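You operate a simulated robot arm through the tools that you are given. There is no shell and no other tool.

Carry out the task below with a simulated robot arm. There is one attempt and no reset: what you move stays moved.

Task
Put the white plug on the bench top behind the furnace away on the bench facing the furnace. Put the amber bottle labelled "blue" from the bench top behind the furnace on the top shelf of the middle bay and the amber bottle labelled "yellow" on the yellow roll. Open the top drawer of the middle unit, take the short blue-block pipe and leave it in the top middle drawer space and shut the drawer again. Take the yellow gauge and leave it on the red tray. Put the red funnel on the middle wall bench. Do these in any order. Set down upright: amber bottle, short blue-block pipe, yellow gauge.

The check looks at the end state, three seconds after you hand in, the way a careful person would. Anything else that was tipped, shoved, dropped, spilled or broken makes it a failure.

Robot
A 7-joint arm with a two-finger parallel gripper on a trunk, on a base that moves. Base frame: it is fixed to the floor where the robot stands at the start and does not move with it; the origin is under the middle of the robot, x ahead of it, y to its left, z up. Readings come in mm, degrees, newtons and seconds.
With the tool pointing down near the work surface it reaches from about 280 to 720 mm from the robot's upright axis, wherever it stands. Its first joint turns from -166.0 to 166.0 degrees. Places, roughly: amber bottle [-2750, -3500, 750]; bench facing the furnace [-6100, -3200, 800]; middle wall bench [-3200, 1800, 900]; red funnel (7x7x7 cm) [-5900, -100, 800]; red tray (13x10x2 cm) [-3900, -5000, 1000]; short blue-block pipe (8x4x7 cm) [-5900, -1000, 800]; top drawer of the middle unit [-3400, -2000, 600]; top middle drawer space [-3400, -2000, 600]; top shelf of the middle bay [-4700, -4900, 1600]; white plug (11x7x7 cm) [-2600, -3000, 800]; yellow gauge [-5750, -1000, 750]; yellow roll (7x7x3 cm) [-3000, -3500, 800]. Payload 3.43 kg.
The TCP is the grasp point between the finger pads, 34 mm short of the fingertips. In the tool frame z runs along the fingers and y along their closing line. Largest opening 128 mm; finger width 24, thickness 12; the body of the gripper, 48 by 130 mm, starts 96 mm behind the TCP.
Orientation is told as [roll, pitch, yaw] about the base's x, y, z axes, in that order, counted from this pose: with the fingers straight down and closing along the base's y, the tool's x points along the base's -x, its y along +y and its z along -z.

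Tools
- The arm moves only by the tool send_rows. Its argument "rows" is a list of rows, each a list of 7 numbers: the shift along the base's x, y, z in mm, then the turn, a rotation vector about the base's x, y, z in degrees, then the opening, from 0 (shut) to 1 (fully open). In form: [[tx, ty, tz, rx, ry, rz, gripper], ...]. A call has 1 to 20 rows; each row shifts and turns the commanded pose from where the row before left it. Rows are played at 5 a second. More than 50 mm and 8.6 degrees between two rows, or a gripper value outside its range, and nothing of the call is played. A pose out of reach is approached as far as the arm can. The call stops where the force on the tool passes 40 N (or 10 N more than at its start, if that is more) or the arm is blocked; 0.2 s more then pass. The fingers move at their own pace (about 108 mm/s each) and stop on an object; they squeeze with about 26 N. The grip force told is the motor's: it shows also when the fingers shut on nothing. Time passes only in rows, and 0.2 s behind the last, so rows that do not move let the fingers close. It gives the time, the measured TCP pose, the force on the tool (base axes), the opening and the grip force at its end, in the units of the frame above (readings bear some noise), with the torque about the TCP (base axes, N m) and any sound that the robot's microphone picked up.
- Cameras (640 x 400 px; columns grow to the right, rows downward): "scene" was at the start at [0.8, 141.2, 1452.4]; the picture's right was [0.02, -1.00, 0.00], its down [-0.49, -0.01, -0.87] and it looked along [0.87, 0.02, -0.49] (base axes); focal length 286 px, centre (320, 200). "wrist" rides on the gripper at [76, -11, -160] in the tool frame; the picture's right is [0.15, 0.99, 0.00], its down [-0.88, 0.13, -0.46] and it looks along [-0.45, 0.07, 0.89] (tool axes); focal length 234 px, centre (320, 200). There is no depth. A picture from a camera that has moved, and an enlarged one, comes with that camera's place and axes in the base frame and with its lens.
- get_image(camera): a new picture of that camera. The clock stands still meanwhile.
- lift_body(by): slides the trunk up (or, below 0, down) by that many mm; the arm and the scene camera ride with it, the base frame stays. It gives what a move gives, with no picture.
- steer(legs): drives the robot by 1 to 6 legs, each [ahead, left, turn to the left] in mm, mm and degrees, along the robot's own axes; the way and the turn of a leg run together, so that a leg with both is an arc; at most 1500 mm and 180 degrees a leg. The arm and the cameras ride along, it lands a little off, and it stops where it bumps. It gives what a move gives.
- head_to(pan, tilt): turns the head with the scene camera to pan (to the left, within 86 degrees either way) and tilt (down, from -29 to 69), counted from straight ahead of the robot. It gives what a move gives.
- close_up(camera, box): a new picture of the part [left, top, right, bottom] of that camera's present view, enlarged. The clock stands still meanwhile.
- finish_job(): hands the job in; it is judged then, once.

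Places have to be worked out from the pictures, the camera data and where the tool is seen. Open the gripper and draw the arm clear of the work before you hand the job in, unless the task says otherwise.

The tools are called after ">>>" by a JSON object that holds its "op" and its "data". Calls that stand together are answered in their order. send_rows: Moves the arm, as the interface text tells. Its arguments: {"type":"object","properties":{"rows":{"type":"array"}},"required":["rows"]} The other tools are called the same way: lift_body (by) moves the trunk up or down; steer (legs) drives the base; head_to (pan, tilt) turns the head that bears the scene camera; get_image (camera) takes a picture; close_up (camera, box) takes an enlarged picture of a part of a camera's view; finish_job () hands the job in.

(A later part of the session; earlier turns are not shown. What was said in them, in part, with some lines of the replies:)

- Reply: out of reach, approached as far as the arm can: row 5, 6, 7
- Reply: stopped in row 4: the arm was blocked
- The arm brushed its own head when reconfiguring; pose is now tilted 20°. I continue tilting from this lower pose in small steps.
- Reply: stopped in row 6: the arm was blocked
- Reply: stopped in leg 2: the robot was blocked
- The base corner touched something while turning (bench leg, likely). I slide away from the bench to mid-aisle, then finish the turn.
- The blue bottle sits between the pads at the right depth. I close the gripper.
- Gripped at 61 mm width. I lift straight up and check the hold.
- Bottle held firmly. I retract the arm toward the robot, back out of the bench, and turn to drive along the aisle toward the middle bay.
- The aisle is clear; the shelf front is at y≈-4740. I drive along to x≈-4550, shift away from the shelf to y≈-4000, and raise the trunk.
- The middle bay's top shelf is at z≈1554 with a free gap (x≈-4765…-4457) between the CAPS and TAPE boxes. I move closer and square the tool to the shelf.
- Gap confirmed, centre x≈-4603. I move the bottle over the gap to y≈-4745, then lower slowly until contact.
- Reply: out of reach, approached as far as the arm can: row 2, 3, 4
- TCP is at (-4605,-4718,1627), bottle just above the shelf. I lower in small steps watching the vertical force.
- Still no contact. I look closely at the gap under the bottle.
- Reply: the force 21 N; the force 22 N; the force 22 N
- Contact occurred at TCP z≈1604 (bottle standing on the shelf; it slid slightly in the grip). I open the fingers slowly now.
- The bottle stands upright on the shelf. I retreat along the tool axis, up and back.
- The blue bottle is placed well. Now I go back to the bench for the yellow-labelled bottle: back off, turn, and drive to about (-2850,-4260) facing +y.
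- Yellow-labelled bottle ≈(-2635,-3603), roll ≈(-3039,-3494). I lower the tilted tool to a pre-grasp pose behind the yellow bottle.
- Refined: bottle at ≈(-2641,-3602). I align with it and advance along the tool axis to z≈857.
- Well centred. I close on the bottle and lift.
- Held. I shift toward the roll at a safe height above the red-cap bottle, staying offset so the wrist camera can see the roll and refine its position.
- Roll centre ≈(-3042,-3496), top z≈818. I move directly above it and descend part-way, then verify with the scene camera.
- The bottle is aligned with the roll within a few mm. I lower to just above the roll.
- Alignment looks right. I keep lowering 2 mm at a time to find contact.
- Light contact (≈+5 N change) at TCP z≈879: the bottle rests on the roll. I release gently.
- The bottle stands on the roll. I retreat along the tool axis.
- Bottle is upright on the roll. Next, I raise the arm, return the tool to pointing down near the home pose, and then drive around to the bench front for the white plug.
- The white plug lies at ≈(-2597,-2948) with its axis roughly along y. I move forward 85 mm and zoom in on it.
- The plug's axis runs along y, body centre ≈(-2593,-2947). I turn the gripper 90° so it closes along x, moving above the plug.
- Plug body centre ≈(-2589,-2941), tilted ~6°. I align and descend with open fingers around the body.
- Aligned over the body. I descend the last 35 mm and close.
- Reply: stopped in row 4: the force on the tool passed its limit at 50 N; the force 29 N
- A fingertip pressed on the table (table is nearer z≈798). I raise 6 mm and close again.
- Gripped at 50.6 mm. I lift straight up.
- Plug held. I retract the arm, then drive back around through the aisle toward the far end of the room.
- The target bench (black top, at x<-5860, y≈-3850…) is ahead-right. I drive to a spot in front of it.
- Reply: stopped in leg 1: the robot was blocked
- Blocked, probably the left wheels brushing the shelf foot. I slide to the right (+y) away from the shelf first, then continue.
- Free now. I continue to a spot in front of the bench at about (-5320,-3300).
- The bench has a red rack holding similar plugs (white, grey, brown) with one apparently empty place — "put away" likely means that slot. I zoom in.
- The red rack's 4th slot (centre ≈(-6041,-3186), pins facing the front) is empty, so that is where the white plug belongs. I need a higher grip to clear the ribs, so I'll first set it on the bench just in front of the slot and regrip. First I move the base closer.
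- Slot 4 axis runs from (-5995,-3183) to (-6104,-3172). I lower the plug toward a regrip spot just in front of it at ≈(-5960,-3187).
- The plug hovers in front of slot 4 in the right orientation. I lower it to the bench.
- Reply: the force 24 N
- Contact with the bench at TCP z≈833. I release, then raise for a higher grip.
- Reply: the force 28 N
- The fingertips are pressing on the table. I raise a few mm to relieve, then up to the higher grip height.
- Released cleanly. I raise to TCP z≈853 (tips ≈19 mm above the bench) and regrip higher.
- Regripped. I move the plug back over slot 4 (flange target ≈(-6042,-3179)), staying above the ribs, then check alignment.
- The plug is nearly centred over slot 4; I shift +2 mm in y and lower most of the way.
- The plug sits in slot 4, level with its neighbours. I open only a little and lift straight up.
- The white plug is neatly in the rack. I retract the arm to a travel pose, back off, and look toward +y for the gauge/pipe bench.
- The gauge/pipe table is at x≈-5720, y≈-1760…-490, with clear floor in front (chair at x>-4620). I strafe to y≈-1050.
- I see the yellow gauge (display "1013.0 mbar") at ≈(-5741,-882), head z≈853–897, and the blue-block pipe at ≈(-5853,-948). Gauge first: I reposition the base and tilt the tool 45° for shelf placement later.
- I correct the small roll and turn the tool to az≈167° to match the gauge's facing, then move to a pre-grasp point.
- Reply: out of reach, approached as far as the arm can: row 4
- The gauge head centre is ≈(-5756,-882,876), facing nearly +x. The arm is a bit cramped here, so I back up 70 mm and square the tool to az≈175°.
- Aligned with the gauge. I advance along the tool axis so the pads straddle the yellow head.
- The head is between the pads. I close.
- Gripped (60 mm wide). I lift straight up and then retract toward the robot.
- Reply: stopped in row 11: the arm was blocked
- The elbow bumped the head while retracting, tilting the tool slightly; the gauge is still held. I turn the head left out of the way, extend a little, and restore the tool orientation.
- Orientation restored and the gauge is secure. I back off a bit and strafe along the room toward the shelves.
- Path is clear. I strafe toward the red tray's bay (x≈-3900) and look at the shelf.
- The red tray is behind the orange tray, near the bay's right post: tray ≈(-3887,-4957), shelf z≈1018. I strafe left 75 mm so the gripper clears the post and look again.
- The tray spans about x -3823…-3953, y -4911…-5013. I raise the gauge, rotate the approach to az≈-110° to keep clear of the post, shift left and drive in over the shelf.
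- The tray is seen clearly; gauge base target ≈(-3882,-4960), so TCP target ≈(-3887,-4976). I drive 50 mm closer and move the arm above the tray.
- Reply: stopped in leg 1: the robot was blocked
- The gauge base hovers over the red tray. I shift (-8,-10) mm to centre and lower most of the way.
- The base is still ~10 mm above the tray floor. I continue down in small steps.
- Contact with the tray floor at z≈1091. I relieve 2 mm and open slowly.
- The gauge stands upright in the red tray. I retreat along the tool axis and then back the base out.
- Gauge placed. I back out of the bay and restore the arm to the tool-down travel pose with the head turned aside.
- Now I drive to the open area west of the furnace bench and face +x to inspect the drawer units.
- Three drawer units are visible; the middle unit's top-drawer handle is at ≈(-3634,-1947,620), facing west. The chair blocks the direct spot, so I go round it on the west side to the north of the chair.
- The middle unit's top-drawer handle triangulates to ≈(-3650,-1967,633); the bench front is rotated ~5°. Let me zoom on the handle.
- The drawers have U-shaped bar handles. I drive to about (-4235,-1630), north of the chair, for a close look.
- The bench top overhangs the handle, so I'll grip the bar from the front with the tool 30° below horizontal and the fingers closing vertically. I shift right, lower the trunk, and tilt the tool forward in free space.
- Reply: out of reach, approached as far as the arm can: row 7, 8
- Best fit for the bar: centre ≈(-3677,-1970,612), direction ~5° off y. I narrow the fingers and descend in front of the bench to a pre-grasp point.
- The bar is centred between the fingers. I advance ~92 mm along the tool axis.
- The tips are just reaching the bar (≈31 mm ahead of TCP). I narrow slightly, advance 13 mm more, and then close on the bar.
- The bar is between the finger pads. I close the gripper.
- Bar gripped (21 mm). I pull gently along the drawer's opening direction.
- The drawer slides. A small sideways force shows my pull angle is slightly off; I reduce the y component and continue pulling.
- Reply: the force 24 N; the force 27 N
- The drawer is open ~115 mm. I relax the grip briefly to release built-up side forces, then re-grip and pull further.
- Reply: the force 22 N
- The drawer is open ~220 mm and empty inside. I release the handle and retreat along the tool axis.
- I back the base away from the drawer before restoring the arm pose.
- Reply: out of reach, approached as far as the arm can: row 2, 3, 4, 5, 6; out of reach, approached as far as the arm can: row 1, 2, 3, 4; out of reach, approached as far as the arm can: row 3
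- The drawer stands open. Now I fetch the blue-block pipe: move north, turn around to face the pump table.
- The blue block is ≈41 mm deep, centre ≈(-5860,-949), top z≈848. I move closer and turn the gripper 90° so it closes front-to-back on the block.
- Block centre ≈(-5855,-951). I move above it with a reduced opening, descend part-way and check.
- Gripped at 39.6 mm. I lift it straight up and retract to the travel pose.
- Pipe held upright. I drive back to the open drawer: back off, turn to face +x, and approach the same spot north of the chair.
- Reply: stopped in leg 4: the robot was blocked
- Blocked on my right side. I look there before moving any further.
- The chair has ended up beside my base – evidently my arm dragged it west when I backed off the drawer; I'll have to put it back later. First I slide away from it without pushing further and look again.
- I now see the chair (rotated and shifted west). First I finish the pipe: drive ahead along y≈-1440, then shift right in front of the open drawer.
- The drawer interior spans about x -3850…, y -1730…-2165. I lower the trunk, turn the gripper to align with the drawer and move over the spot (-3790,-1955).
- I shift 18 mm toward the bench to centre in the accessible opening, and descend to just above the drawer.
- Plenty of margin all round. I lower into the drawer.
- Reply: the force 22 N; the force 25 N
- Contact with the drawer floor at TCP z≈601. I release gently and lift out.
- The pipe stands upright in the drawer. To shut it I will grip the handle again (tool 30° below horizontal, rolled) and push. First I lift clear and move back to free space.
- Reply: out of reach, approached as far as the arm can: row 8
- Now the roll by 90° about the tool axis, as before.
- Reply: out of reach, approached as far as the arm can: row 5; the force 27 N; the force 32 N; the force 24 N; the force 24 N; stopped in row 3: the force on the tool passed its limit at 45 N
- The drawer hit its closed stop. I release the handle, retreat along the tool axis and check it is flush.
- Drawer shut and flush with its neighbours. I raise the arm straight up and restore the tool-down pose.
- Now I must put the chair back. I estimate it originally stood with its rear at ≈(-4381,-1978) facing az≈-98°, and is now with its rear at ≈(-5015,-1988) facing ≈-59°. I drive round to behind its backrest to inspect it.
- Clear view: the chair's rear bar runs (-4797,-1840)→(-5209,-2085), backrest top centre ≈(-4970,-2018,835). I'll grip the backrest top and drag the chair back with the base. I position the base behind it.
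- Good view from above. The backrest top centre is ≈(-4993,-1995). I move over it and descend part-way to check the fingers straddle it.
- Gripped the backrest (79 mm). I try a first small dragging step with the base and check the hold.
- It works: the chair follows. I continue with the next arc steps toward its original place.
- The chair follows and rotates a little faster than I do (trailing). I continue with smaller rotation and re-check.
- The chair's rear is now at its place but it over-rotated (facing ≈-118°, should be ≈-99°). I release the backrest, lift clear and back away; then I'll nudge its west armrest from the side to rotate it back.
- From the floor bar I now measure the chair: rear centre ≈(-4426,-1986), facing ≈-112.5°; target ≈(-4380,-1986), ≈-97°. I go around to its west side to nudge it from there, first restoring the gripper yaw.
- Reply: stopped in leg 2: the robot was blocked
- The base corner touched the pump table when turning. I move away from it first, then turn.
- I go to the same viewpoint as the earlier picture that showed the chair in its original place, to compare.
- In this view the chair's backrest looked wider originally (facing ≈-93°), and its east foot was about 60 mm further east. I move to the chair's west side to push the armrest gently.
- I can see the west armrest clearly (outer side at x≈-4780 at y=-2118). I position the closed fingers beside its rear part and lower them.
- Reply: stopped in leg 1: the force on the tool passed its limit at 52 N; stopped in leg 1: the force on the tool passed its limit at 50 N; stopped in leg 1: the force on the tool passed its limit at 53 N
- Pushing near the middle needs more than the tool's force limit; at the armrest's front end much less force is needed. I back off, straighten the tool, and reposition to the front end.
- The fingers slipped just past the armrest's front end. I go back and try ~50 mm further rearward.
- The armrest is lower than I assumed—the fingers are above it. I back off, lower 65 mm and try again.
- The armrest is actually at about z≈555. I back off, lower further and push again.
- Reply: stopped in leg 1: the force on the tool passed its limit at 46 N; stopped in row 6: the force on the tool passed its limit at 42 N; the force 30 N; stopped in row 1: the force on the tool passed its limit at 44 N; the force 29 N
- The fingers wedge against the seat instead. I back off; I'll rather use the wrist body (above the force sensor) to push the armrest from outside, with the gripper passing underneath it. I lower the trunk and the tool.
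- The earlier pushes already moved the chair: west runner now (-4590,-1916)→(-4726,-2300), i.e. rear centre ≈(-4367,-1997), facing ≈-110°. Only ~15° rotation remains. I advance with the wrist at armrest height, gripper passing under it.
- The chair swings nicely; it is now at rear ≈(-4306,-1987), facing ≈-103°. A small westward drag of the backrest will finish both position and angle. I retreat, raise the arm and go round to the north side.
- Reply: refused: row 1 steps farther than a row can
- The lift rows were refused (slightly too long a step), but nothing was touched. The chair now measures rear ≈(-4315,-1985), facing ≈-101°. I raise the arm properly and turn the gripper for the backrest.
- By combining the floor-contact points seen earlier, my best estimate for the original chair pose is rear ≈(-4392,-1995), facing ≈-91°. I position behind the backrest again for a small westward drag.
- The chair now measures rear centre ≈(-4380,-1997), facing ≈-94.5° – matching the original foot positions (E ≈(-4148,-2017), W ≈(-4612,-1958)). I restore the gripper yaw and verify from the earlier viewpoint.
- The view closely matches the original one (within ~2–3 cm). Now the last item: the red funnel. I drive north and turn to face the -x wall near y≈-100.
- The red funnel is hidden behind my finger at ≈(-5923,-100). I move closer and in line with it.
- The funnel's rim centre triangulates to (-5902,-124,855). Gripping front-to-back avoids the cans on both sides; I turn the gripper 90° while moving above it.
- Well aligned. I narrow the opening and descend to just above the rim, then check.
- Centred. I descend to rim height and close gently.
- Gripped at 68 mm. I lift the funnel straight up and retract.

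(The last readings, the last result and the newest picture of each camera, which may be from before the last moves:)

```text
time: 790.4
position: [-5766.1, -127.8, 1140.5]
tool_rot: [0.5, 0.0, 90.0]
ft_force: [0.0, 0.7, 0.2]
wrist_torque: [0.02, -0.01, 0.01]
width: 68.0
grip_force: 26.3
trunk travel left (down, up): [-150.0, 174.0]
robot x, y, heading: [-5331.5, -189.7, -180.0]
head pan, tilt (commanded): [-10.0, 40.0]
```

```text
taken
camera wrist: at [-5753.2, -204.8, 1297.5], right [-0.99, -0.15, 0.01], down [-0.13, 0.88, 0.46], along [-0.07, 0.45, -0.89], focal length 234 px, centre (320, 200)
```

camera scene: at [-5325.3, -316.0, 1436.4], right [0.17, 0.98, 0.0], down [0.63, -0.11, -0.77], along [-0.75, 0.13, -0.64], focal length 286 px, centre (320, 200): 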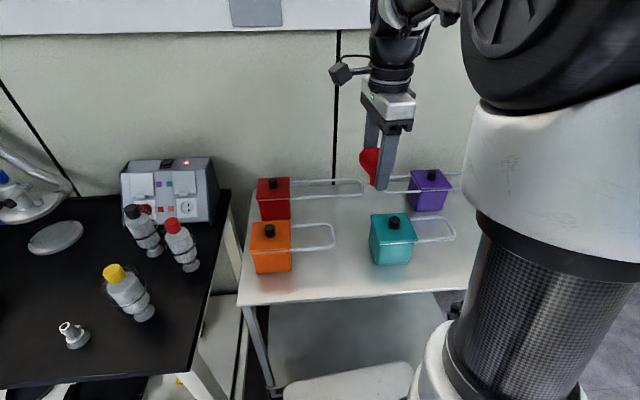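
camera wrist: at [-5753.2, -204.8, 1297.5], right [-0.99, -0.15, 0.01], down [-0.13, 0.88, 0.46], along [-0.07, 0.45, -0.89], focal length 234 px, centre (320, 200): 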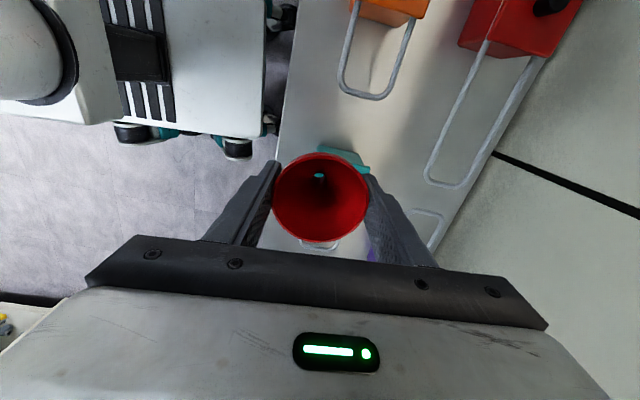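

Funnel held. I back off from the cart, turn to face +y and travel to the middle wall bench near (-3200,1800).

>>> {"op": "steer", "data": {"legs": [[-280, 0, 0], [0, 0, -90], [600, 0, 0], [0, -1100, 0], [0, -750, 0]]}}

>>> {"op": "head_to", "data": {"pan": 0, "tilt": 25}}

>>> {"op": "get_image", "data": {"camera": "scene"}}

>>> {"op": "head_to", "data": {"pan": 50, "tilt": 20}}

>>> {"op": "get_image", "data": {"camera": "scene"}}

```text
time: 817.1
position: [-3145.0, 862.4, 1139.4]
tool_rot: [0.4, 0.1, 1.7]
ft_force: [-0.8, 0.0, 0.0]
wrist_torque: [0.03, 0.03, 0.02]
width: 67.7
grip_force: 26.3
trunk travel left (down, up): [-150.0, 174.0]
robot x, y, heading: [-3195.1, 431.2, 91.8]
head pan, tilt (commanded): [-10.0, 40.0]
```

```text
time: 817.8
position: [-3144.8, 862.8, 1139.7]
tool_rot: [0.4, 0.1, 1.8]
ft_force: [0.7, 0.6, 0.5]
wrist_torque: [0.04, 0.0, 0.0]
width: 67.5
grip_force: 26.2
trunk travel left (down, up): [-150.0, 174.0]
robot x, y, heading: [-3193.7, 423.9, 91.8]
head pan, tilt (commanded): [0.0, 25.0]
```

```text
taken
camera scene: at [-3332.7, 422.5, 1459.7], right [1.0, 0.03, 0.0], down [0.01, -0.42, -0.91], along [-0.03, 0.91, -0.42], focal length 286 px, centre (320, 200)
```

scene: 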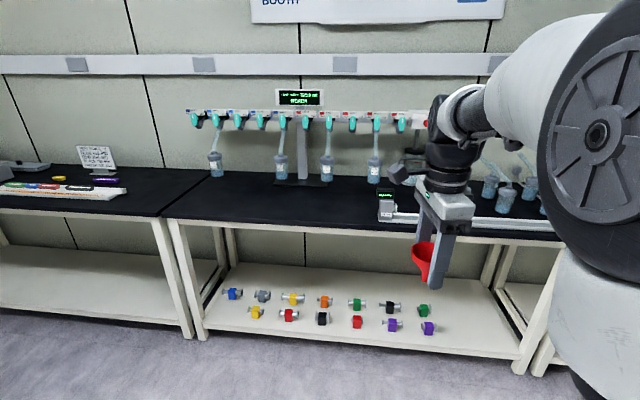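

```text
time: 819.0
position: [-3145.5, 862.4, 1138.6]
tool_rot: [0.5, -0.1, 1.8]
ft_force: [0.5, 0.5, -0.8]
wrist_torque: [0.01, -0.03, -0.02]
width: 67.5
grip_force: 26.3
trunk travel left (down, up): [-150.0, 174.0]
robot x, y, heading: [-3189.6, 425.6, 92.0]
head pan, tilt (commanded): [50.0, 20.0]
```

```text
taken
camera scene: at [-3402.9, 387.9, 1467.8], right [0.62, 0.79, 0.0], down [0.27, -0.21, -0.94], along [-0.74, 0.58, -0.34], focal length 286 px, centre (320, 200)
```

scene: 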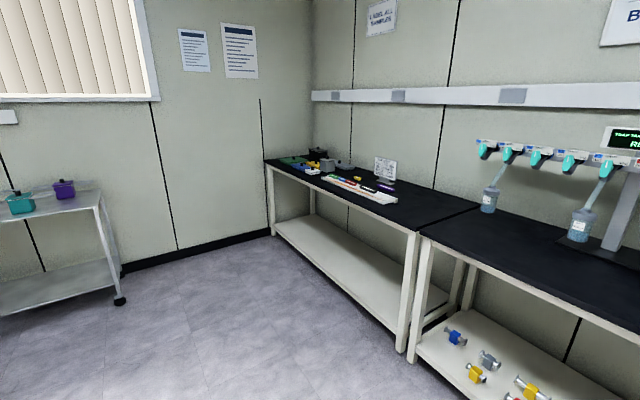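

The middle wall bench (with the valve manifold) has its front edge at y≈1520–1580, top z≈805, and free space near (-3480,1690). I drive closer.

>>> {"op": "steer", "data": {"legs": [[640, 265, -2]]}}

>>> {"op": "head_to", "data": {"pan": 0, "tilt": 40}}

>>> {"op": "get_image", "data": {"camera": "scene"}}

>>> {"op": "get_image", "data": {"camera": "wrist"}}

```text
time: 822.9
position: [-3401.3, 1517.6, 1139.6]
tool_rot: [0.7, -0.1, -0.7]
ft_force: [-0.4, 0.4, -0.7]
wrist_torque: [-0.02, 0.03, 0.01]
width: 67.6
grip_force: 25.4
trunk travel left (down, up): [-150.0, 174.0]
robot x, y, heading: [-3463.8, 1085.0, 89.2]
head pan, tilt (commanded): [50.0, 20.0]
```

```text
time: 824.1
position: [-3402.2, 1516.4, 1138.5]
tool_rot: [0.5, 0.0, -0.7]
ft_force: [0.8, 0.8, 0.6]
wrist_torque: [-0.01, -0.01, -0.01]
width: 67.3
grip_force: 25.9
trunk travel left (down, up): [-150.0, 174.0]
robot x, y, heading: [-3467.7, 1080.6, 89.3]
head pan, tilt (commanded): [0.0, 40.0]
```

```text
taken
camera scene: at [-3608.7, 1078.2, 1436.4], right [1.0, -0.01, 0.0], down [-0.01, -0.64, -0.77], along [0.01, 0.77, -0.64], focal length 286 px, centre (320, 200)
```

scene: 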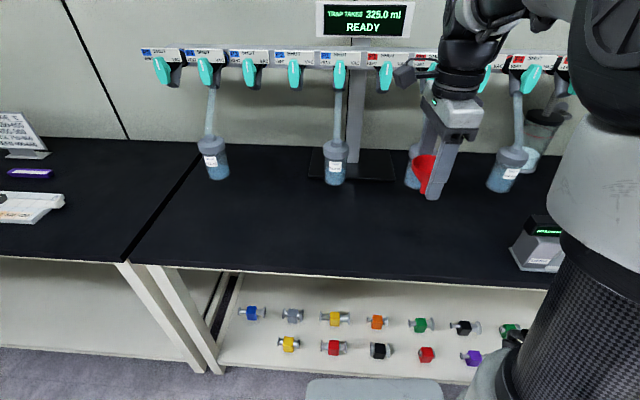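

```text
taken
camera wrist: at [-3477.1, 1504.0, 1297.5], right [-0.13, 0.99, 0.01], down [0.88, 0.11, 0.46], along [0.45, 0.07, -0.89], focal length 234 px, centre (320, 200)
```

wrist: 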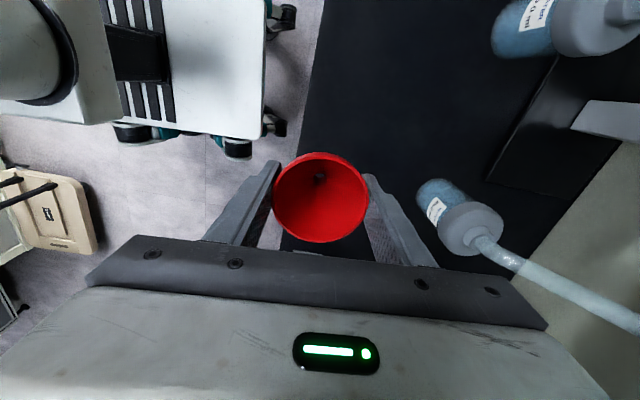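

The bench area around (-3430,1660) is free. I move over it and lower.

>>> {"op": "send_rows", "data": {"rows": [[-7, 36, 0, 0, 0, 0, 0], [-7, 36, 0, 0, 0, 0, 0], [-7, 36, 0, 0, 0, 0, 0], [-7, 36, 0, 0, 0, 0, 0], [0, 0, -45, 0, 0, 0, 0], [0, 0, -45, 0, 0, 0, 0], [0, 0, -45, 0, 0, 0, 0], [0, 0, -45, 0, 0, 0, 0], [0, 0, -45, 0, 0, 0, 0], [0, 0, 0, 0, 0, 0, 0]]}}

>>> {"op": "get_image", "data": {"camera": "scene"}}

>>> {"op": "get_image", "data": {"camera": "wrist"}}

```text
time: 826.3
position: [-3429.5, 1661.7, 913.9]
tool_rot: [0.6, 0.1, -0.8]
ft_force: [0.4, 0.7, -0.3]
wrist_torque: [-0.02, -0.03, 0.0]
width: 67.6
grip_force: 25.7
trunk travel left (down, up): [-150.0, 174.0]
robot x, y, heading: [-3467.0, 1084.0, 89.5]
head pan, tilt (commanded): [0.0, 40.0]
```

```text
taken
camera scene: at [-3608.7, 1078.4, 1436.4], right [1.0, -0.01, 0.0], down [-0.01, -0.64, -0.77], along [0.01, 0.77, -0.64], focal length 286 px, centre (320, 200)
```

scene: 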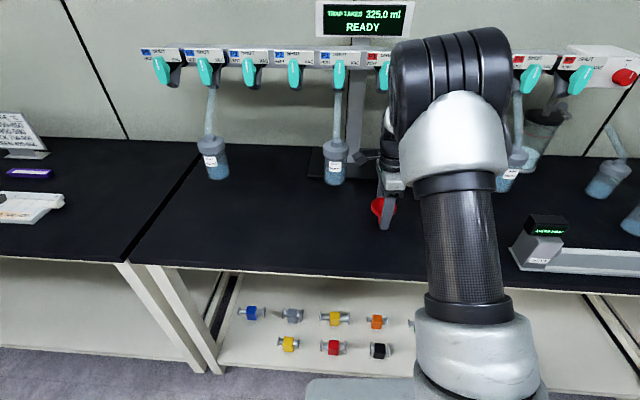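

```text
taken
camera wrist: at [-3504.3, 1648.6, 1072.1], right [-0.13, 0.99, 0.01], down [0.88, 0.11, 0.46], along [0.45, 0.07, -0.89], focal length 234 px, centre (320, 200)
```

wrist: 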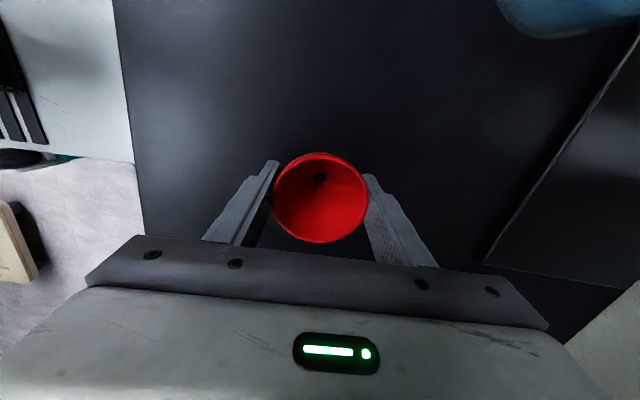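

>>> {"op": "send_rows", "data": {"rows": [[0, 0, -15, 0, 0, 0, 0], [0, 0, -12, 0, 0, 0, 0], [0, 0, 0, 0, 0, 0, 0]]}}

>>> {"op": "send_rows", "data": {"rows": [[0, 0, -4, 0, 0, 0, 0], [0, 0, 0, 0, 0, 0, 0]]}}

>>> {"op": "close_up", "data": {"camera": "scene", "box": [340, 170, 440, 270]}}

```text
time: 826.9
position: [-3429.2, 1661.7, 894.7]
tool_rot: [0.7, 0.1, -0.8]
ft_force: [-1.0, -6.6, 12.0]
wrist_torque: [-0.55, 0.0, -0.06]
width: 67.3
grip_force: 26.0
trunk travel left (down, up): [-150.0, 174.0]
robot x, y, heading: [-3469.1, 1081.0, 89.5]
head pan, tilt (commanded): [0.0, 40.0]
stopped in row 3: the force on the tool passed its limit at 47 N (the readings are from after the stop); the commanded pose is now the measured one
```

```text
time: 827.4
position: [-3427.2, 1661.3, 893.9]
tool_rot: [0.8, 0.1, -0.8]
ft_force: [-1.2, -8.7, 20.1]
wrist_torque: [-1.1, -0.06, -0.08]
width: 67.3
grip_force: 25.4
trunk travel left (down, up): [-150.0, 174.0]
robot x, y, heading: [-3468.8, 1078.8, 89.3]
head pan, tilt (commanded): [0.0, 40.0]
stopped in row 2: the force on the tool passed its limit at 42 N (the readings are from after the stop); the commanded pose is now the measured one
```

```text
4.00 times, centred on (390, 220) of scene
camera zoom: at [-3609.0, 1075.6, 1436.3], right [1.0, -0.01, 0.0], down [-0.01, -0.64, -0.77], along [0.01, 0.77, -0.64], focal length 1143 px, centre (40, 120)
```

zoom: 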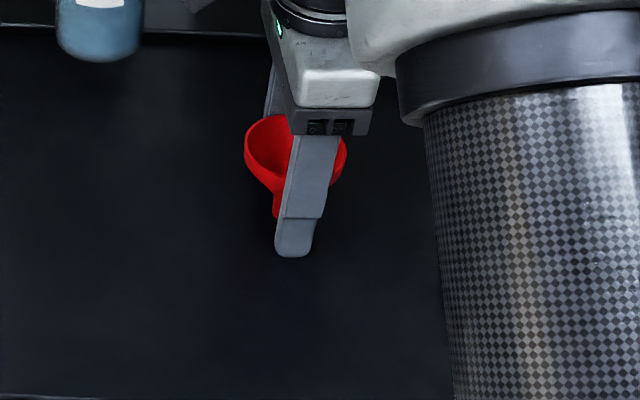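

>>> {"op": "send_rows", "data": {"rows": [[0, 0, 4, 0, 0, 0, 0], [0, 0, 4, 0, 0, 0, 0], [0, 0, 0, 0, 0, 0, 0]]}}

>>> {"op": "get_image", "data": {"camera": "wrist"}}

>>> {"op": "get_image", "data": {"camera": "scene"}}

```text
time: 828.2
position: [-3428.1, 1663.5, 899.5]
tool_rot: [0.9, 0.0, -0.8]
ft_force: [0.3, -0.1, -0.4]
wrist_torque: [-0.02, -0.01, -0.05]
width: 67.1
grip_force: 26.3
trunk travel left (down, up): [-150.0, 174.0]
robot x, y, heading: [-3468.5, 1086.9, 89.4]
head pan, tilt (commanded): [0.0, 40.0]
```

```text
taken
camera wrist: at [-3502.9, 1649.8, 1057.6], right [-0.13, 0.99, 0.02], down [0.88, 0.11, 0.46], along [0.45, 0.07, -0.89], focal length 234 px, centre (320, 200)
```

wrist: 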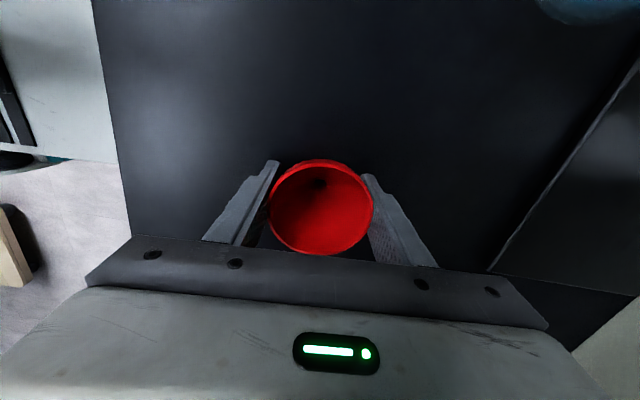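

```text
taken
camera scene: at [-3608.7, 1078.1, 1436.3], right [1.0, -0.01, 0.0], down [-0.01, -0.64, -0.77], along [0.01, 0.77, -0.64], focal length 286 px, centre (320, 200)
```

scene: 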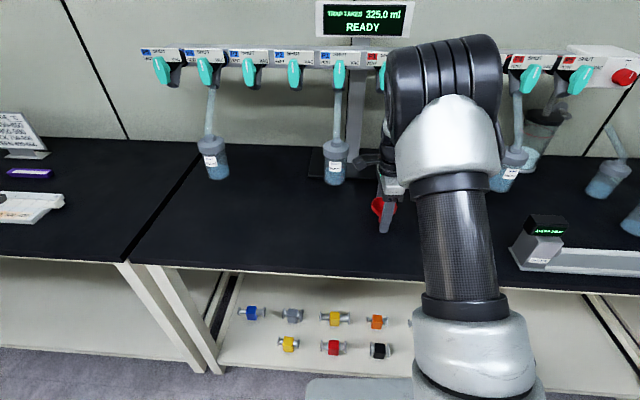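

The funnel slid up in the grip on contact: the bench top is higher (≈845) than I assumed. I lower again very gently to contact.

>>> {"op": "send_rows", "data": {"rows": [[0, 0, -3, 0, 0, 0, 0], [0, 0, 0, 0, 0, 0, 0]]}}

>>> {"op": "send_rows", "data": {"rows": [[0, 0, -2, 0, 0, 0, 0], [0, 0, 0, 0, 0, 0, 0]]}}

```text
time: 828.8
position: [-3428.0, 1663.6, 896.9]
tool_rot: [0.9, 0.0, -0.8]
ft_force: [-0.5, 0.4, -0.1]
wrist_torque: [-0.03, 0.01, -0.01]
width: 67.5
grip_force: 26.2
trunk travel left (down, up): [-150.0, 174.0]
robot x, y, heading: [-3469.7, 1081.2, 89.2]
head pan, tilt (commanded): [0.0, 40.0]
```

```text
time: 829.4
position: [-3428.2, 1663.4, 894.0]
tool_rot: [0.9, 0.2, -0.8]
ft_force: [-0.7, 0.6, 0.7]
wrist_torque: [-0.03, 0.01, -0.01]
width: 67.4
grip_force: 26.1
trunk travel left (down, up): [-150.0, 174.0]
robot x, y, heading: [-3467.2, 1077.5, 89.3]
head pan, tilt (commanded): [0.0, 40.0]
```

>>> {"op": "send_rows", "data": {"rows": [[0, 0, -2, 0, 0, 0, 0], [0, 0, 0, 0, 0, 0, 0]]}}

>>> {"op": "send_rows", "data": {"rows": [[0, 0, -1.5, 0, 0, 0, 0], [0, 0, 0, 0, 0, 0, 0]]}}

>>> {"op": "get_image", "data": {"camera": "wrist"}}

```text
time: 830.0
position: [-3429.0, 1664.1, 895.1]
tool_rot: [0.9, 0.1, -0.9]
ft_force: [0.0, -0.3, 13.5]
wrist_torque: [-0.59, 0.01, 0.01]
width: 67.2
grip_force: 26.5
trunk travel left (down, up): [-150.0, 174.0]
robot x, y, heading: [-3468.7, 1082.9, 89.2]
head pan, tilt (commanded): [0.0, 40.0]
```

```text
time: 830.6
position: [-3428.0, 1662.3, 894.7]
tool_rot: [1.2, 0.0, -0.8]
ft_force: [-0.5, 2.6, 32.4]
wrist_torque: [-1.35, -0.02, -0.02]
width: 67.1
grip_force: 25.7
trunk travel left (down, up): [-150.0, 174.0]
robot x, y, heading: [-3467.4, 1082.6, 89.5]
head pan, tilt (commanded): [0.0, 40.0]
```

```text
taken
camera wrist: at [-3503.4, 1648.7, 1053.1], right [-0.13, 0.99, 0.02], down [0.88, 0.11, 0.46], along [0.45, 0.08, -0.89], focal length 234 px, centre (320, 200)
```

wrist: 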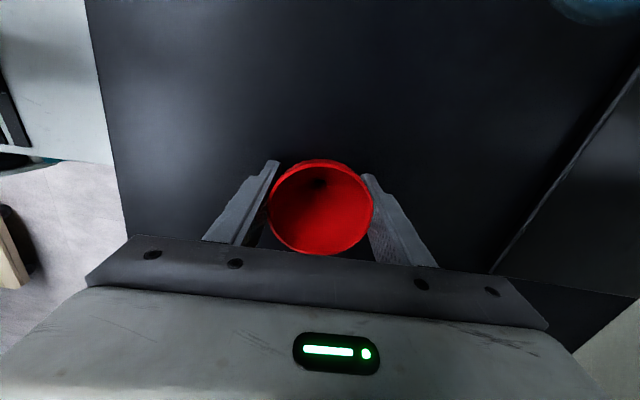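

Fingertips and funnel stem are both at bench level (z≈860). I relieve slightly and open the fingers slowly.

>>> {"op": "send_rows", "data": {"rows": [[0, 0, 1.5, 0, 0, 0, 0], [0, 0, 0.5, 0, 0, 0, 0], [0, 0, 0, 0, 0, 0, 0.53], [0, 0, 0, 0, 0, 0, 0.56], [0, 0, 0, 0, 0, 0, 0.6], [0, 0, 0, 0, 0, 0, 0.68], [0, 0, 0, 0, 0, 0, 0.75], [0, 0, 0, 0, 0, 0, 0.75]]}}

>>> {"op": "get_image", "data": {"camera": "wrist"}}

>>> {"op": "close_up", "data": {"camera": "scene", "box": [340, 170, 440, 270]}}

```text
time: 832.4
position: [-3429.1, 1664.6, 894.7]
tool_rot: [1.2, 0.1, -0.7]
ft_force: [-1.5, 18.0, 17.4]
wrist_torque: [-0.32, 0.02, -0.06]
width: 85.5
grip_force: 0.1
trunk travel left (down, up): [-150.0, 174.0]
robot x, y, heading: [-3470.4, 1086.0, 89.2]
head pan, tilt (commanded): [0.0, 40.0]
```

```text
taken
camera wrist: at [-3503.4, 1649.8, 1053.3], right [-0.13, 0.99, 0.02], down [0.88, 0.11, 0.46], along [0.45, 0.08, -0.89], focal length 234 px, centre (320, 200)
```

wrist: 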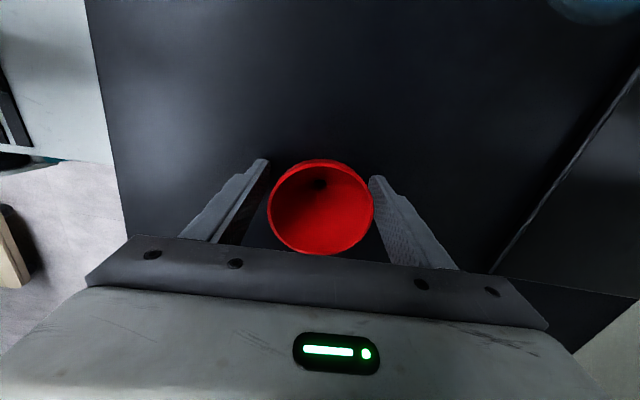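

```text
4.00 times, centred on (390, 220) of scene
camera zoom: at [-3608.9, 1078.2, 1436.4], right [1.0, -0.01, 0.0], down [-0.01, -0.64, -0.77], along [0.01, 0.77, -0.64], focal length 1143 px, centre (40, 120)
```

zoom: 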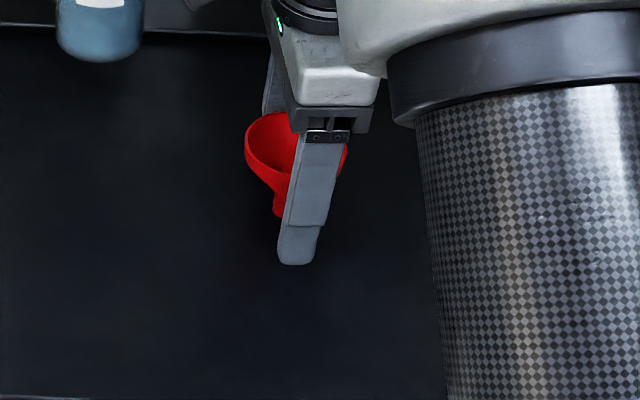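

The funnel is standing upright on the bench. I raise straight up clear of it.

>>> {"op": "send_rows", "data": {"rows": [[0, 0, 3, 0, 0, 0, 0.72], [0, 0, 5, 0, 0, 0, 0.75], [0, 0, 15, 0, 0, 0, 0.78], [0, 0, 30, 0, 0, 0, 0.8], [0, 0, 40, 0, 0, 0, 0.8], [0, 0, 45, 0, 0, 0, 0.8], [0, 0, 45, 0, 0, 0, 0.8], [0, 0, 45, 0, 0, 0, 0.8], [0, 0, 0, 0, 0, 0, 0.8]]}}

>>> {"op": "get_image", "data": {"camera": "wrist"}}

>>> {"op": "get_image", "data": {"camera": "scene"}}

```text
time: 834.4
position: [-3425.7, 1662.4, 1120.9]
tool_rot: [0.9, 0.1, -0.9]
ft_force: [0.0, 0.8, 0.3]
wrist_torque: [0.0, 0.01, 0.03]
width: 102.5
grip_force: 0.0
trunk travel left (down, up): [-150.0, 174.0]
robot x, y, heading: [-3474.7, 1086.7, 89.4]
head pan, tilt (commanded): [0.0, 40.0]
```

```text
taken
camera wrist: at [-3502.1, 1647.6, 1278.1], right [-0.13, 0.99, 0.02], down [0.88, 0.11, 0.46], along [0.45, 0.07, -0.89], focal length 234 px, centre (320, 200)
```

wrist: 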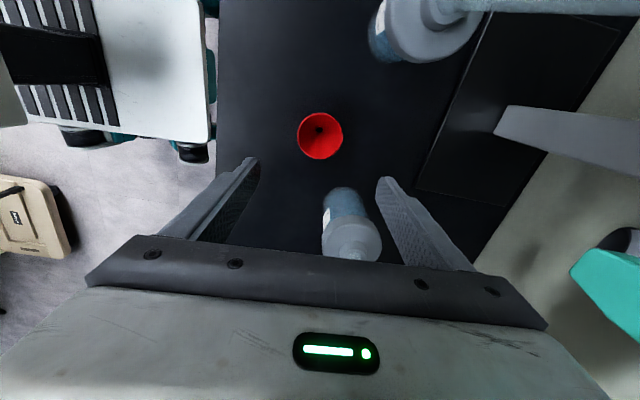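

```text
taken
camera scene: at [-3608.7, 1077.9, 1436.4], right [1.0, -0.01, 0.0], down [-0.01, -0.64, -0.77], along [0.01, 0.77, -0.64], focal length 286 px, centre (320, 200)
```

scene: 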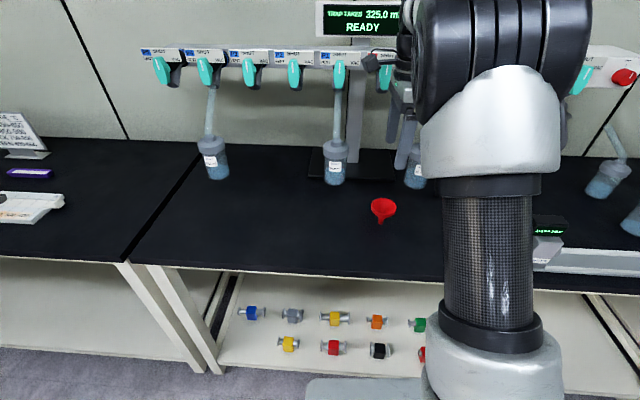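

All items are placed; the funnel stands on the middle wall bench. I retract the arm to a clear pose, then drive back for a final check of the chair and the shelf bottle.

>>> {"op": "send_rows", "data": {"rows": [[0, -40, 5, 0, 0, 8, 0.8], [0, -40, 5, 0, 0, 8, 0.8], [0, -40, 5, 0, 0, 8, 0.8], [0, -30, 5, 0, 0, 8, 0.8], [0, 0, 0, 0, 0, 8, 0.8], [0, 0, 0, 0, 0, 8, 0.8], [0, 0, 0, 0, 0, 8, 0.8], [0, 0, 0, 0, 0, 8, 0.8], [0, 0, 0, 0, 0, 8, 0.8], [0, 0, 0, 0, 0, 8, 0.8], [0, 0, 0, 0, 0, 8, 0.8], [0, 0, 0, 0, 0, 0, 0.8]]}}

>>> {"op": "close_up", "data": {"camera": "scene", "box": [330, 170, 430, 260]}}

>>> {"op": "steer", "data": {"legs": [[-600, 0, 0.6], [0, 850, 0], [0, 800, 0]]}}

```text
time: 837.0
position: [-3428.1, 1512.7, 1141.7]
tool_rot: [0.9, 0.1, 87.4]
ft_force: [-0.1, 0.2, 0.3]
wrist_torque: [-0.03, -0.03, 0.01]
width: 102.2
grip_force: 0.0
trunk travel left (down, up): [-150.0, 174.0]
robot x, y, heading: [-3471.6, 1085.1, 89.2]
head pan, tilt (commanded): [0.0, 40.0]
```

```text
4.44 times, centred on (380, 215) of scene
camera zoom: at [-3608.7, 1078.1, 1436.4], right [1.0, -0.01, 0.0], down [-0.01, -0.64, -0.77], along [0.01, 0.77, -0.64], focal length 1270 px, centre (53, 133)
```

zoom: 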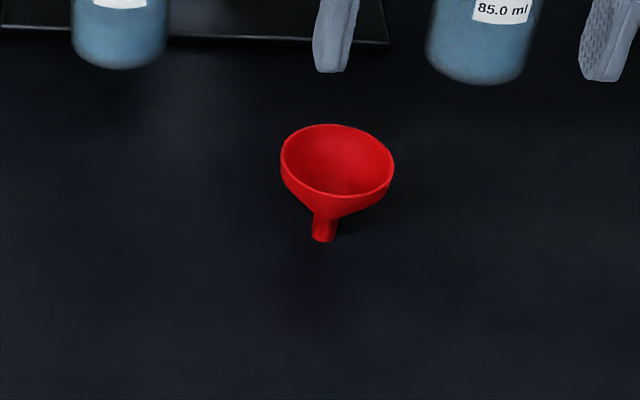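

```text
time: 856.2
position: [-5082.0, 913.0, 1141.4]
tool_rot: [1.0, 0.1, 87.6]
ft_force: [0.1, 0.0, 0.8]
wrist_torque: [0.02, 0.03, -0.01]
width: 102.4
grip_force: 0.0
trunk travel left (down, up): [-150.0, 174.0]
robot x, y, heading: [-5122.4, 480.3, 89.7]
head pan, tilt (commanded): [0.0, 40.0]
```

>>> {"op": "steer", "data": {"legs": [[-1300, 20, 0]]}}

>>> {"op": "steer", "data": {"legs": [[-1300, 0, 0]]}}

```text
time: 862.6
position: [-5114.1, -359.5, 1142.4]
tool_rot: [0.9, 0.0, 86.6]
ft_force: [-0.1, 0.2, 0.2]
wrist_torque: [0.02, 0.01, -0.01]
width: 102.5
grip_force: 0.1
trunk travel left (down, up): [-150.0, 174.0]
robot x, y, heading: [-5157.1, -787.5, 88.6]
head pan, tilt (commanded): [0.0, 40.0]
```

```text
time: 869.0
position: [-5151.7, -1643.7, 1141.9]
tool_rot: [0.8, 0.1, 84.4]
ft_force: [-0.6, 0.6, 0.4]
wrist_torque: [0.02, 0.03, 0.0]
width: 102.5
grip_force: 0.1
trunk travel left (down, up): [-150.0, 174.0]
robot x, y, heading: [-5213.1, -2072.4, 86.6]
head pan, tilt (commanded): [0.0, 40.0]
```

>>> {"op": "steer", "data": {"legs": [[-1440, -60, 3], [0, 0, -90], [470, 0, 0]]}}

>>> {"op": "head_to", "data": {"pan": 75, "tilt": 20}}

>>> {"op": "get_image", "data": {"camera": "scene"}}

```text
time: 882.7
position: [-4305.1, -3566.8, 1141.7]
tool_rot: [1.0, 0.2, -0.3]
ft_force: [-0.2, -0.2, -0.4]
wrist_torque: [-0.01, 0.0, -0.02]
width: 102.4
grip_force: 0.0
trunk travel left (down, up): [-150.0, 174.0]
robot x, y, heading: [-4733.0, -3547.6, 2.0]
head pan, tilt (commanded): [0.0, 40.0]
```

```text
time: 884.1
position: [-4306.3, -3567.1, 1142.3]
tool_rot: [1.0, 0.1, -0.2]
ft_force: [0.2, 1.2, 0.7]
wrist_torque: [0.02, 0.01, -0.01]
width: 102.3
grip_force: 0.0
trunk travel left (down, up): [-150.0, 174.0]
robot x, y, heading: [-4735.1, -3547.4, 1.8]
head pan, tilt (commanded): [75.0, 20.0]
```

```text
taken
camera scene: at [-4810.4, -3319.2, 1467.8], right [0.97, -0.23, 0.0], down [-0.08, -0.33, -0.94], along [0.21, 0.92, -0.34], focal length 286 px, centre (320, 200)
```

scene: 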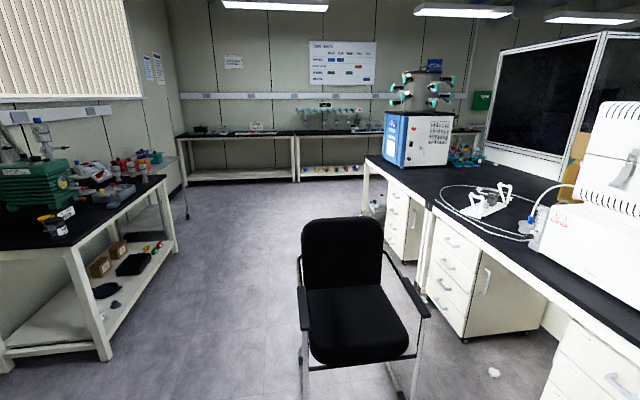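

>>> {"op": "steer", "data": {"legs": [[-71, 27, -2.8]]}}

>>> {"op": "get_image", "data": {"camera": "scene"}}

```text
time: 885.2
position: [-4377.2, -3561.8, 1140.4]
tool_rot: [0.9, 0.1, -3.1]
ft_force: [0.1, -0.8, -0.9]
wrist_torque: [0.01, -0.01, 0.0]
width: 102.7
grip_force: 0.1
trunk travel left (down, up): [-150.0, 174.0]
robot x, y, heading: [-4807.0, -3518.6, -0.9]
head pan, tilt (commanded): [75.0, 20.0]
```

```text
taken
camera scene: at [-4869.6, -3289.1, 1467.8], right [0.96, -0.27, 0.0], down [-0.09, -0.33, -0.94], along [0.26, 0.9, -0.34], focal length 286 px, centre (320, 200)
```

scene: 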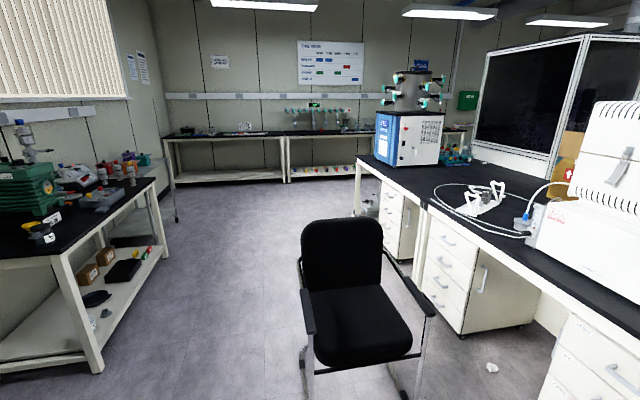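

I compare with my notes of the original picture from this viewpoint by zooming on the chair.

>>> {"op": "close_up", "data": {"camera": "scene", "box": [270, 200, 450, 400]}}

>>> {"op": "head_to", "data": {"pan": 20, "tilt": 20}}

>>> {"op": "get_image", "data": {"camera": "scene"}}

```text
2.00 times, centred on (360, 300) of scene
camera zoom: at [-4869.6, -3289.1, 1467.8], right [0.96, -0.27, 0.0], down [-0.09, -0.33, -0.94], along [0.26, 0.9, -0.34], focal length 572 px, centre (240, 0)
```

zoom: 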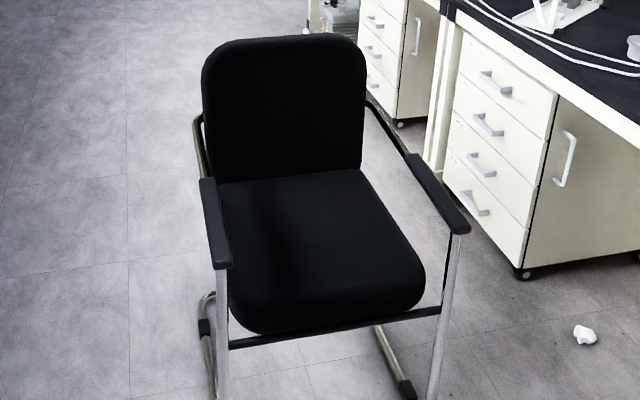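

```text
time: 886.4
position: [-4377.7, -3562.2, 1140.6]
tool_rot: [0.9, 0.0, -3.0]
ft_force: [0.4, -0.1, 0.1]
wrist_torque: [0.0, -0.02, 0.04]
width: 102.3
grip_force: 0.0
trunk travel left (down, up): [-150.0, 174.0]
robot x, y, heading: [-4803.3, -3519.5, -0.9]
head pan, tilt (commanded): [20.0, 20.0]
```

```text
taken
camera scene: at [-4807.2, -3348.1, 1467.8], right [0.33, -0.94, 0.0], down [-0.32, -0.11, -0.94], along [0.89, 0.31, -0.34], focal length 286 px, centre (320, 200)
```

scene: 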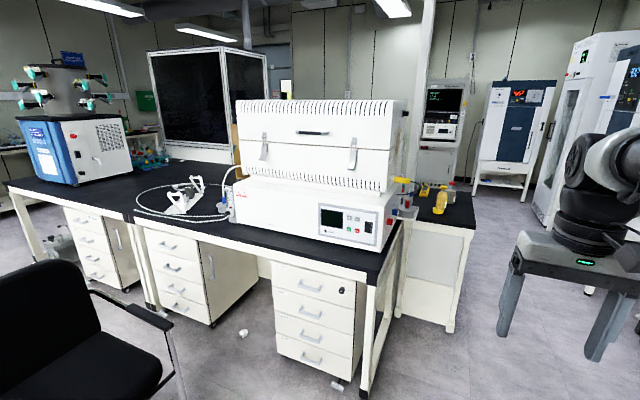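

Both comparison views indicate the chair stands about 30 mm too far south and ~12 mm too far east. Before correcting that, I check the shelf items from here.

>>> {"op": "head_to", "data": {"pan": -86, "tilt": 2}}

>>> {"op": "get_image", "data": {"camera": "scene"}}

```text
time: 888.3
position: [-4377.5, -3561.4, 1140.5]
tool_rot: [0.9, 0.1, -3.0]
ft_force: [0.5, 0.1, -0.3]
wrist_torque: [-0.01, 0.04, -0.01]
width: 102.5
grip_force: 0.1
trunk travel left (down, up): [-150.0, 174.0]
robot x, y, heading: [-4810.1, -3517.0, -0.9]
head pan, tilt (commanded): [-85.9, 2.0]
```

```text
taken
camera scene: at [-4890.1, -3469.3, 1496.9], right [-1.0, -0.06, 0.0], down [0.0, 0.03, -1.0], along [0.06, -1.0, -0.04], focal length 286 px, centre (320, 200)
```

scene: 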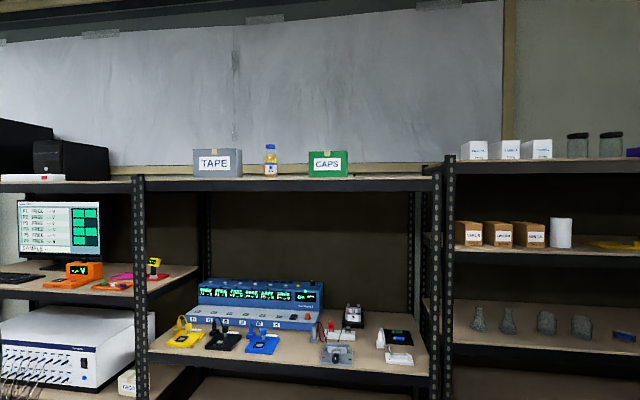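

The blue bottle, the gauge and everything on the shelves stand fine. Now a final small correction of the chair: I go round to its north side again.

>>> {"op": "steer", "data": {"legs": [[-380, 0, 1], [0, 1150, 0]]}}

>>> {"op": "steer", "data": {"legs": [[0, 1100, 0]]}}

```text
time: 901.1
position: [-4746.8, -2453.4, 1141.8]
tool_rot: [1.0, 0.1, -2.8]
ft_force: [0.9, -0.3, -0.7]
wrist_torque: [0.01, -0.03, 0.03]
width: 102.4
grip_force: 0.1
trunk travel left (down, up): [-150.0, 174.0]
robot x, y, heading: [-5176.5, -2414.6, -0.5]
head pan, tilt (commanded): [-85.9, 2.0]
```

```text
time: 911.9
position: [-4752.8, -1345.4, 1142.3]
tool_rot: [0.9, 0.0, -0.7]
ft_force: [0.3, -0.1, -0.1]
wrist_torque: [0.02, 0.0, 0.01]
width: 102.6
grip_force: 0.0
trunk travel left (down, up): [-150.0, 174.0]
robot x, y, heading: [-5185.7, -1322.1, 1.3]
head pan, tilt (commanded): [-85.9, 2.0]
```

>>> {"op": "steer", "data": {"legs": [[800, 50, 0], [0, 0, -91]]}}

>>> {"op": "head_to", "data": {"pan": 0, "tilt": 45}}

>>> {"op": "send_rows", "data": {"rows": [[0, 0, 0, 0, 0, -8.2, 1], [0, 0, 0, 0, 0, -8.2, 1], [0, 0, 0, 0, 0, -8.2, 1], [0, 0, 0, 0, 0, -8.2, 1], [0, 0, 0, 0, 0, -8.2, 1], [0, 0, 0, 0, 0, -8.2, 1], [0, 0, 0, 0, 0, -8.2, 1], [0, 0, 0, 0, 0, -8.2, 1], [0, 0, 0, 0, 0, -8.2, 1], [0, 0, 0, 0, 0, -8.2, 1], [0, 0, 0, 0, 0, -8.2, 1], [0, 0, 0, 0, 0, 0, 1]]}}

>>> {"op": "close_up", "data": {"camera": "scene", "box": [220, 120, 440, 310]}}

```text
time: 920.3
position: [-4394.2, -1677.4, 1140.9]
tool_rot: [0.9, 0.0, -91.4]
ft_force: [0.8, 0.6, -0.4]
wrist_torque: [-0.01, 0.02, 0.02]
width: 102.5
grip_force: 0.0
trunk travel left (down, up): [-150.0, 174.0]
robot x, y, heading: [-4364.2, -1244.1, -89.6]
head pan, tilt (commanded): [-85.9, 2.0]
```

```text
time: 921.9
position: [-4394.2, -1677.9, 1141.4]
tool_rot: [1.0, 0.0, -91.3]
ft_force: [-0.4, 0.4, -0.3]
wrist_torque: [0.01, 0.0, 0.0]
width: 102.3
grip_force: 0.0
trunk travel left (down, up): [-150.0, 174.0]
robot x, y, heading: [-4361.2, -1244.1, -89.6]
head pan, tilt (commanded): [0.0, 45.0]
```

```text
time: 924.5
position: [-4394.3, -1677.0, 1140.9]
tool_rot: [0.9, 0.1, 178.3]
ft_force: [0.4, 1.4, 0.0]
wrist_torque: [-0.05, -0.05, 0.0]
width: 128.0
grip_force: 0.0
trunk travel left (down, up): [-150.0, 174.0]
robot x, y, heading: [-4366.5, -1244.9, -89.4]
head pan, tilt (commanded): [0.0, 45.0]
```

```text
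2.11 times, centred on (330, 215) of scene
camera zoom: at [-4223.1, -1236.9, 1429.1], right [-1.0, -0.01, 0.0], down [-0.01, 0.71, -0.71], along [0.01, -0.71, -0.71], focal length 602 px, centre (299, 168)
```

zoom: 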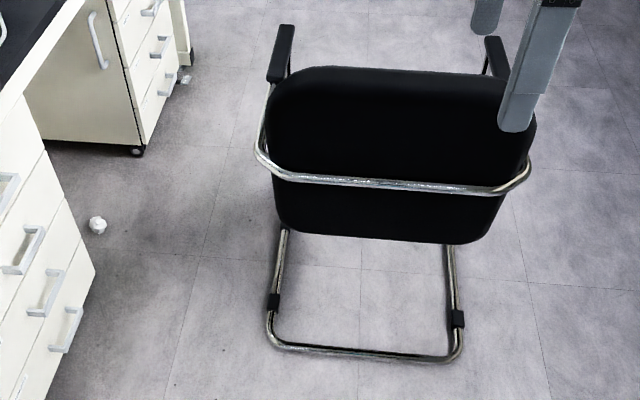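

>>> {"op": "steer", "data": {"legs": [[322, 0, -2]]}}

>>> {"op": "send_rows", "data": {"rows": [[0, 0, -45, 0, 0, 0, 1], [0, 0, -45, 0, 0, 0, 1], [0, 0, -45, 0, 0, 0, 1], [0, 0, -45, 0, 0, 0, 1], [0, 0, -45, 0, 0, 0, 1], [0, 0, -35, 0, 0, 0, 1], [0, 0, 0, 0, 0, 0, 1]]}}

>>> {"op": "get_image", "data": {"camera": "wrist"}}

```text
time: 926.7
position: [-4414.0, -2007.6, 1140.6]
tool_rot: [0.9, 0.1, 176.1]
ft_force: [0.0, 0.2, 0.7]
wrist_torque: [0.01, 0.01, 0.0]
width: 128.0
grip_force: 0.1
trunk travel left (down, up): [-150.0, 174.0]
robot x, y, heading: [-4367.8, -1576.6, -91.7]
head pan, tilt (commanded): [0.0, 45.0]
```

```text
time: 928.3
position: [-4415.6, -2005.8, 877.0]
tool_rot: [0.9, 0.0, 176.0]
ft_force: [0.8, 0.8, 0.1]
wrist_torque: [0.02, -0.01, 0.04]
width: 128.0
grip_force: 0.0
trunk travel left (down, up): [-150.0, 174.0]
robot x, y, heading: [-4368.5, -1578.2, -91.7]
head pan, tilt (commanded): [0.0, 45.0]
```

```text
taken
camera wrist: at [-4337.7, -1997.8, 1036.5], right [0.08, -1.0, 0.02], down [-0.89, -0.06, 0.46], along [-0.45, -0.05, -0.89], focal length 234 px, centre (320, 200)
```

wrist: 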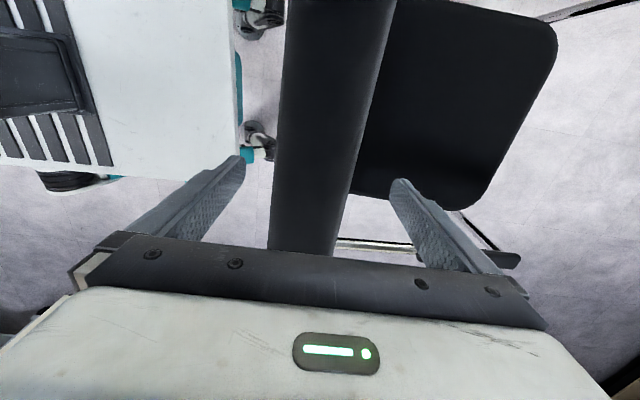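

>>> {"op": "send_rows", "data": {"rows": [[0, 6, -20, 0, 0, 0, 1], [0, 0, -25, 0, 0, 0, 1], [0, 0, 0, 0, 0, 0, 0.8], [0, 0, 0, 0, 0, 0, 0.6], [0, 0, 0, 0, 0, 0, 0.4], [0, 0, 0, 0, 0, 0, 0.2], [0, 0, 0, 0, 0, 0, 0]]}}

>>> {"op": "steer", "data": {"legs": [[-30, -13, 0]]}}

```text
time: 929.9
position: [-4414.8, -2000.3, 836.0]
tool_rot: [0.9, 0.1, 176.1]
ft_force: [0.2, -1.2, -0.1]
wrist_torque: [-2.23, -0.15, -0.53]
width: 77.3
grip_force: 25.8
trunk travel left (down, up): [-150.0, 174.0]
robot x, y, heading: [-4367.8, -1577.3, -91.6]
head pan, tilt (commanded): [0.0, 45.0]
```

```text
time: 930.8
position: [-4427.3, -1966.4, 836.0]
tool_rot: [0.7, 0.0, 176.1]
ft_force: [-4.6, 15.1, 19.5]
wrist_torque: [-1.31, -0.28, 1.25]
width: 77.8
grip_force: 25.8
trunk travel left (down, up): [-150.0, 174.0]
robot x, y, heading: [-4378.3, -1548.2, -91.8]
head pan, tilt (commanded): [0.0, 45.0]
```

>>> {"op": "send_rows", "data": {"rows": [[0, 0, 0, 0, 0, 0, 0.8], [0, 0, 0, 0, 0, 0, 1], [0, 0, 0, 0, 0, 0, 1], [0, 0, 47, 0, 0, 0, 1], [0, 0, 47, 0, 0, 0, 1], [0, 0, 47, 0, 0, 0, 1], [0, 0, 47, 0, 0, 0, 1], [0, 0, 47, 0, 0, 0, 1], [0, 0, 47, 0, 0, 0, 1], [0, 0, 30, 0, 0, 0, 1], [0, 0, 0, 0, 0, 0, 1]]}}

>>> {"op": "steer", "data": {"legs": [[-310, 0, 2]]}}

>>> {"op": "close_up", "data": {"camera": "scene", "box": [220, 120, 440, 310]}}

```text
time: 933.1
position: [-4426.2, -1965.4, 1151.0]
tool_rot: [0.5, 0.0, 176.0]
ft_force: [-0.9, -0.1, 0.1]
wrist_torque: [0.0, -0.01, 0.0]
width: 128.2
grip_force: 0.0
trunk travel left (down, up): [-150.0, 174.0]
robot x, y, heading: [-4376.1, -1548.6, -91.8]
head pan, tilt (commanded): [0.0, 45.0]
```

```text
time: 935.2
position: [-4406.5, -1659.6, 1150.4]
tool_rot: [0.5, 0.1, 178.2]
ft_force: [0.6, -0.6, -0.6]
wrist_torque: [0.02, 0.01, 0.02]
width: 128.0
grip_force: 0.1
trunk travel left (down, up): [-150.0, 174.0]
robot x, y, heading: [-4380.7, -1241.0, -89.3]
head pan, tilt (commanded): [0.0, 45.0]
```

```text
2.11 times, centred on (330, 215) of scene
camera zoom: at [-4235.4, -1230.9, 1429.1], right [-1.0, -0.01, 0.0], down [-0.01, 0.71, -0.71], along [0.01, -0.71, -0.71], focal length 602 px, centre (299, 168)
```

zoom: 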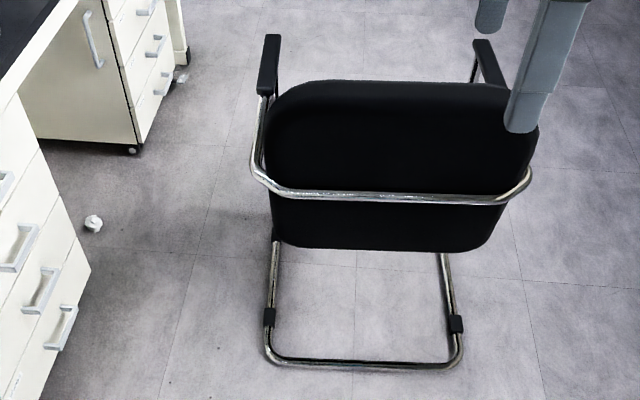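

The chair now measures rear ≈(-4389,-1965), facing ≈-91°, matching the original views to within about 1–2 cm. All six jobs are done, the drawer is shut, the gripper is open and the arm is clear, so I hand in.

>>> {"op": "finish_job", "data": {}}

```text
The job is handed in.
```

I finished all six tasks and handed the job in, but I knocked a chair out of place along the way. It is back only approximately where it stood.

**Placements:**
- **White plug:** in the empty fourth slot of the red rack on the bench facing the furnace, pin forward like the other plugs. I read "put away" as meaning that slot.
- **"Blue" amber bottle:** upright on the top shelf of the middle bay, between the TAPE and CAPS boxes. I saw it still standing near the end.
- **"Yellow" amber bottle:** upright on the yellow roll.
- **Blue-block pipe:** upright in the top drawer of the middle unit (labelled VIALS). I shut the drawer until it hit its stop, and it looks flush with the others.
- **Yellow gauge:** upright in the red tray, also still standing in the last view.
- **Red funnel:** standing on its stem on the middle wall bench.

**Disturbances to weigh in the check:**
- **Chair:** when I backed away from the drawer, my arm caught the chair between the pump table and the drawers. It moved about 0.6 m and turned by about 35°. I put it back by gripping and nudging it. From earlier views I estimate it is within about 2 cm and a few degrees of its original pose, but my record of that pose was not exact.
- **Base bumps:** the base touched the bench with the bottles, the shelving (twice) and the pump table while turning or driving. Nothing looked moved or tipped in the pictures I took afterwards.
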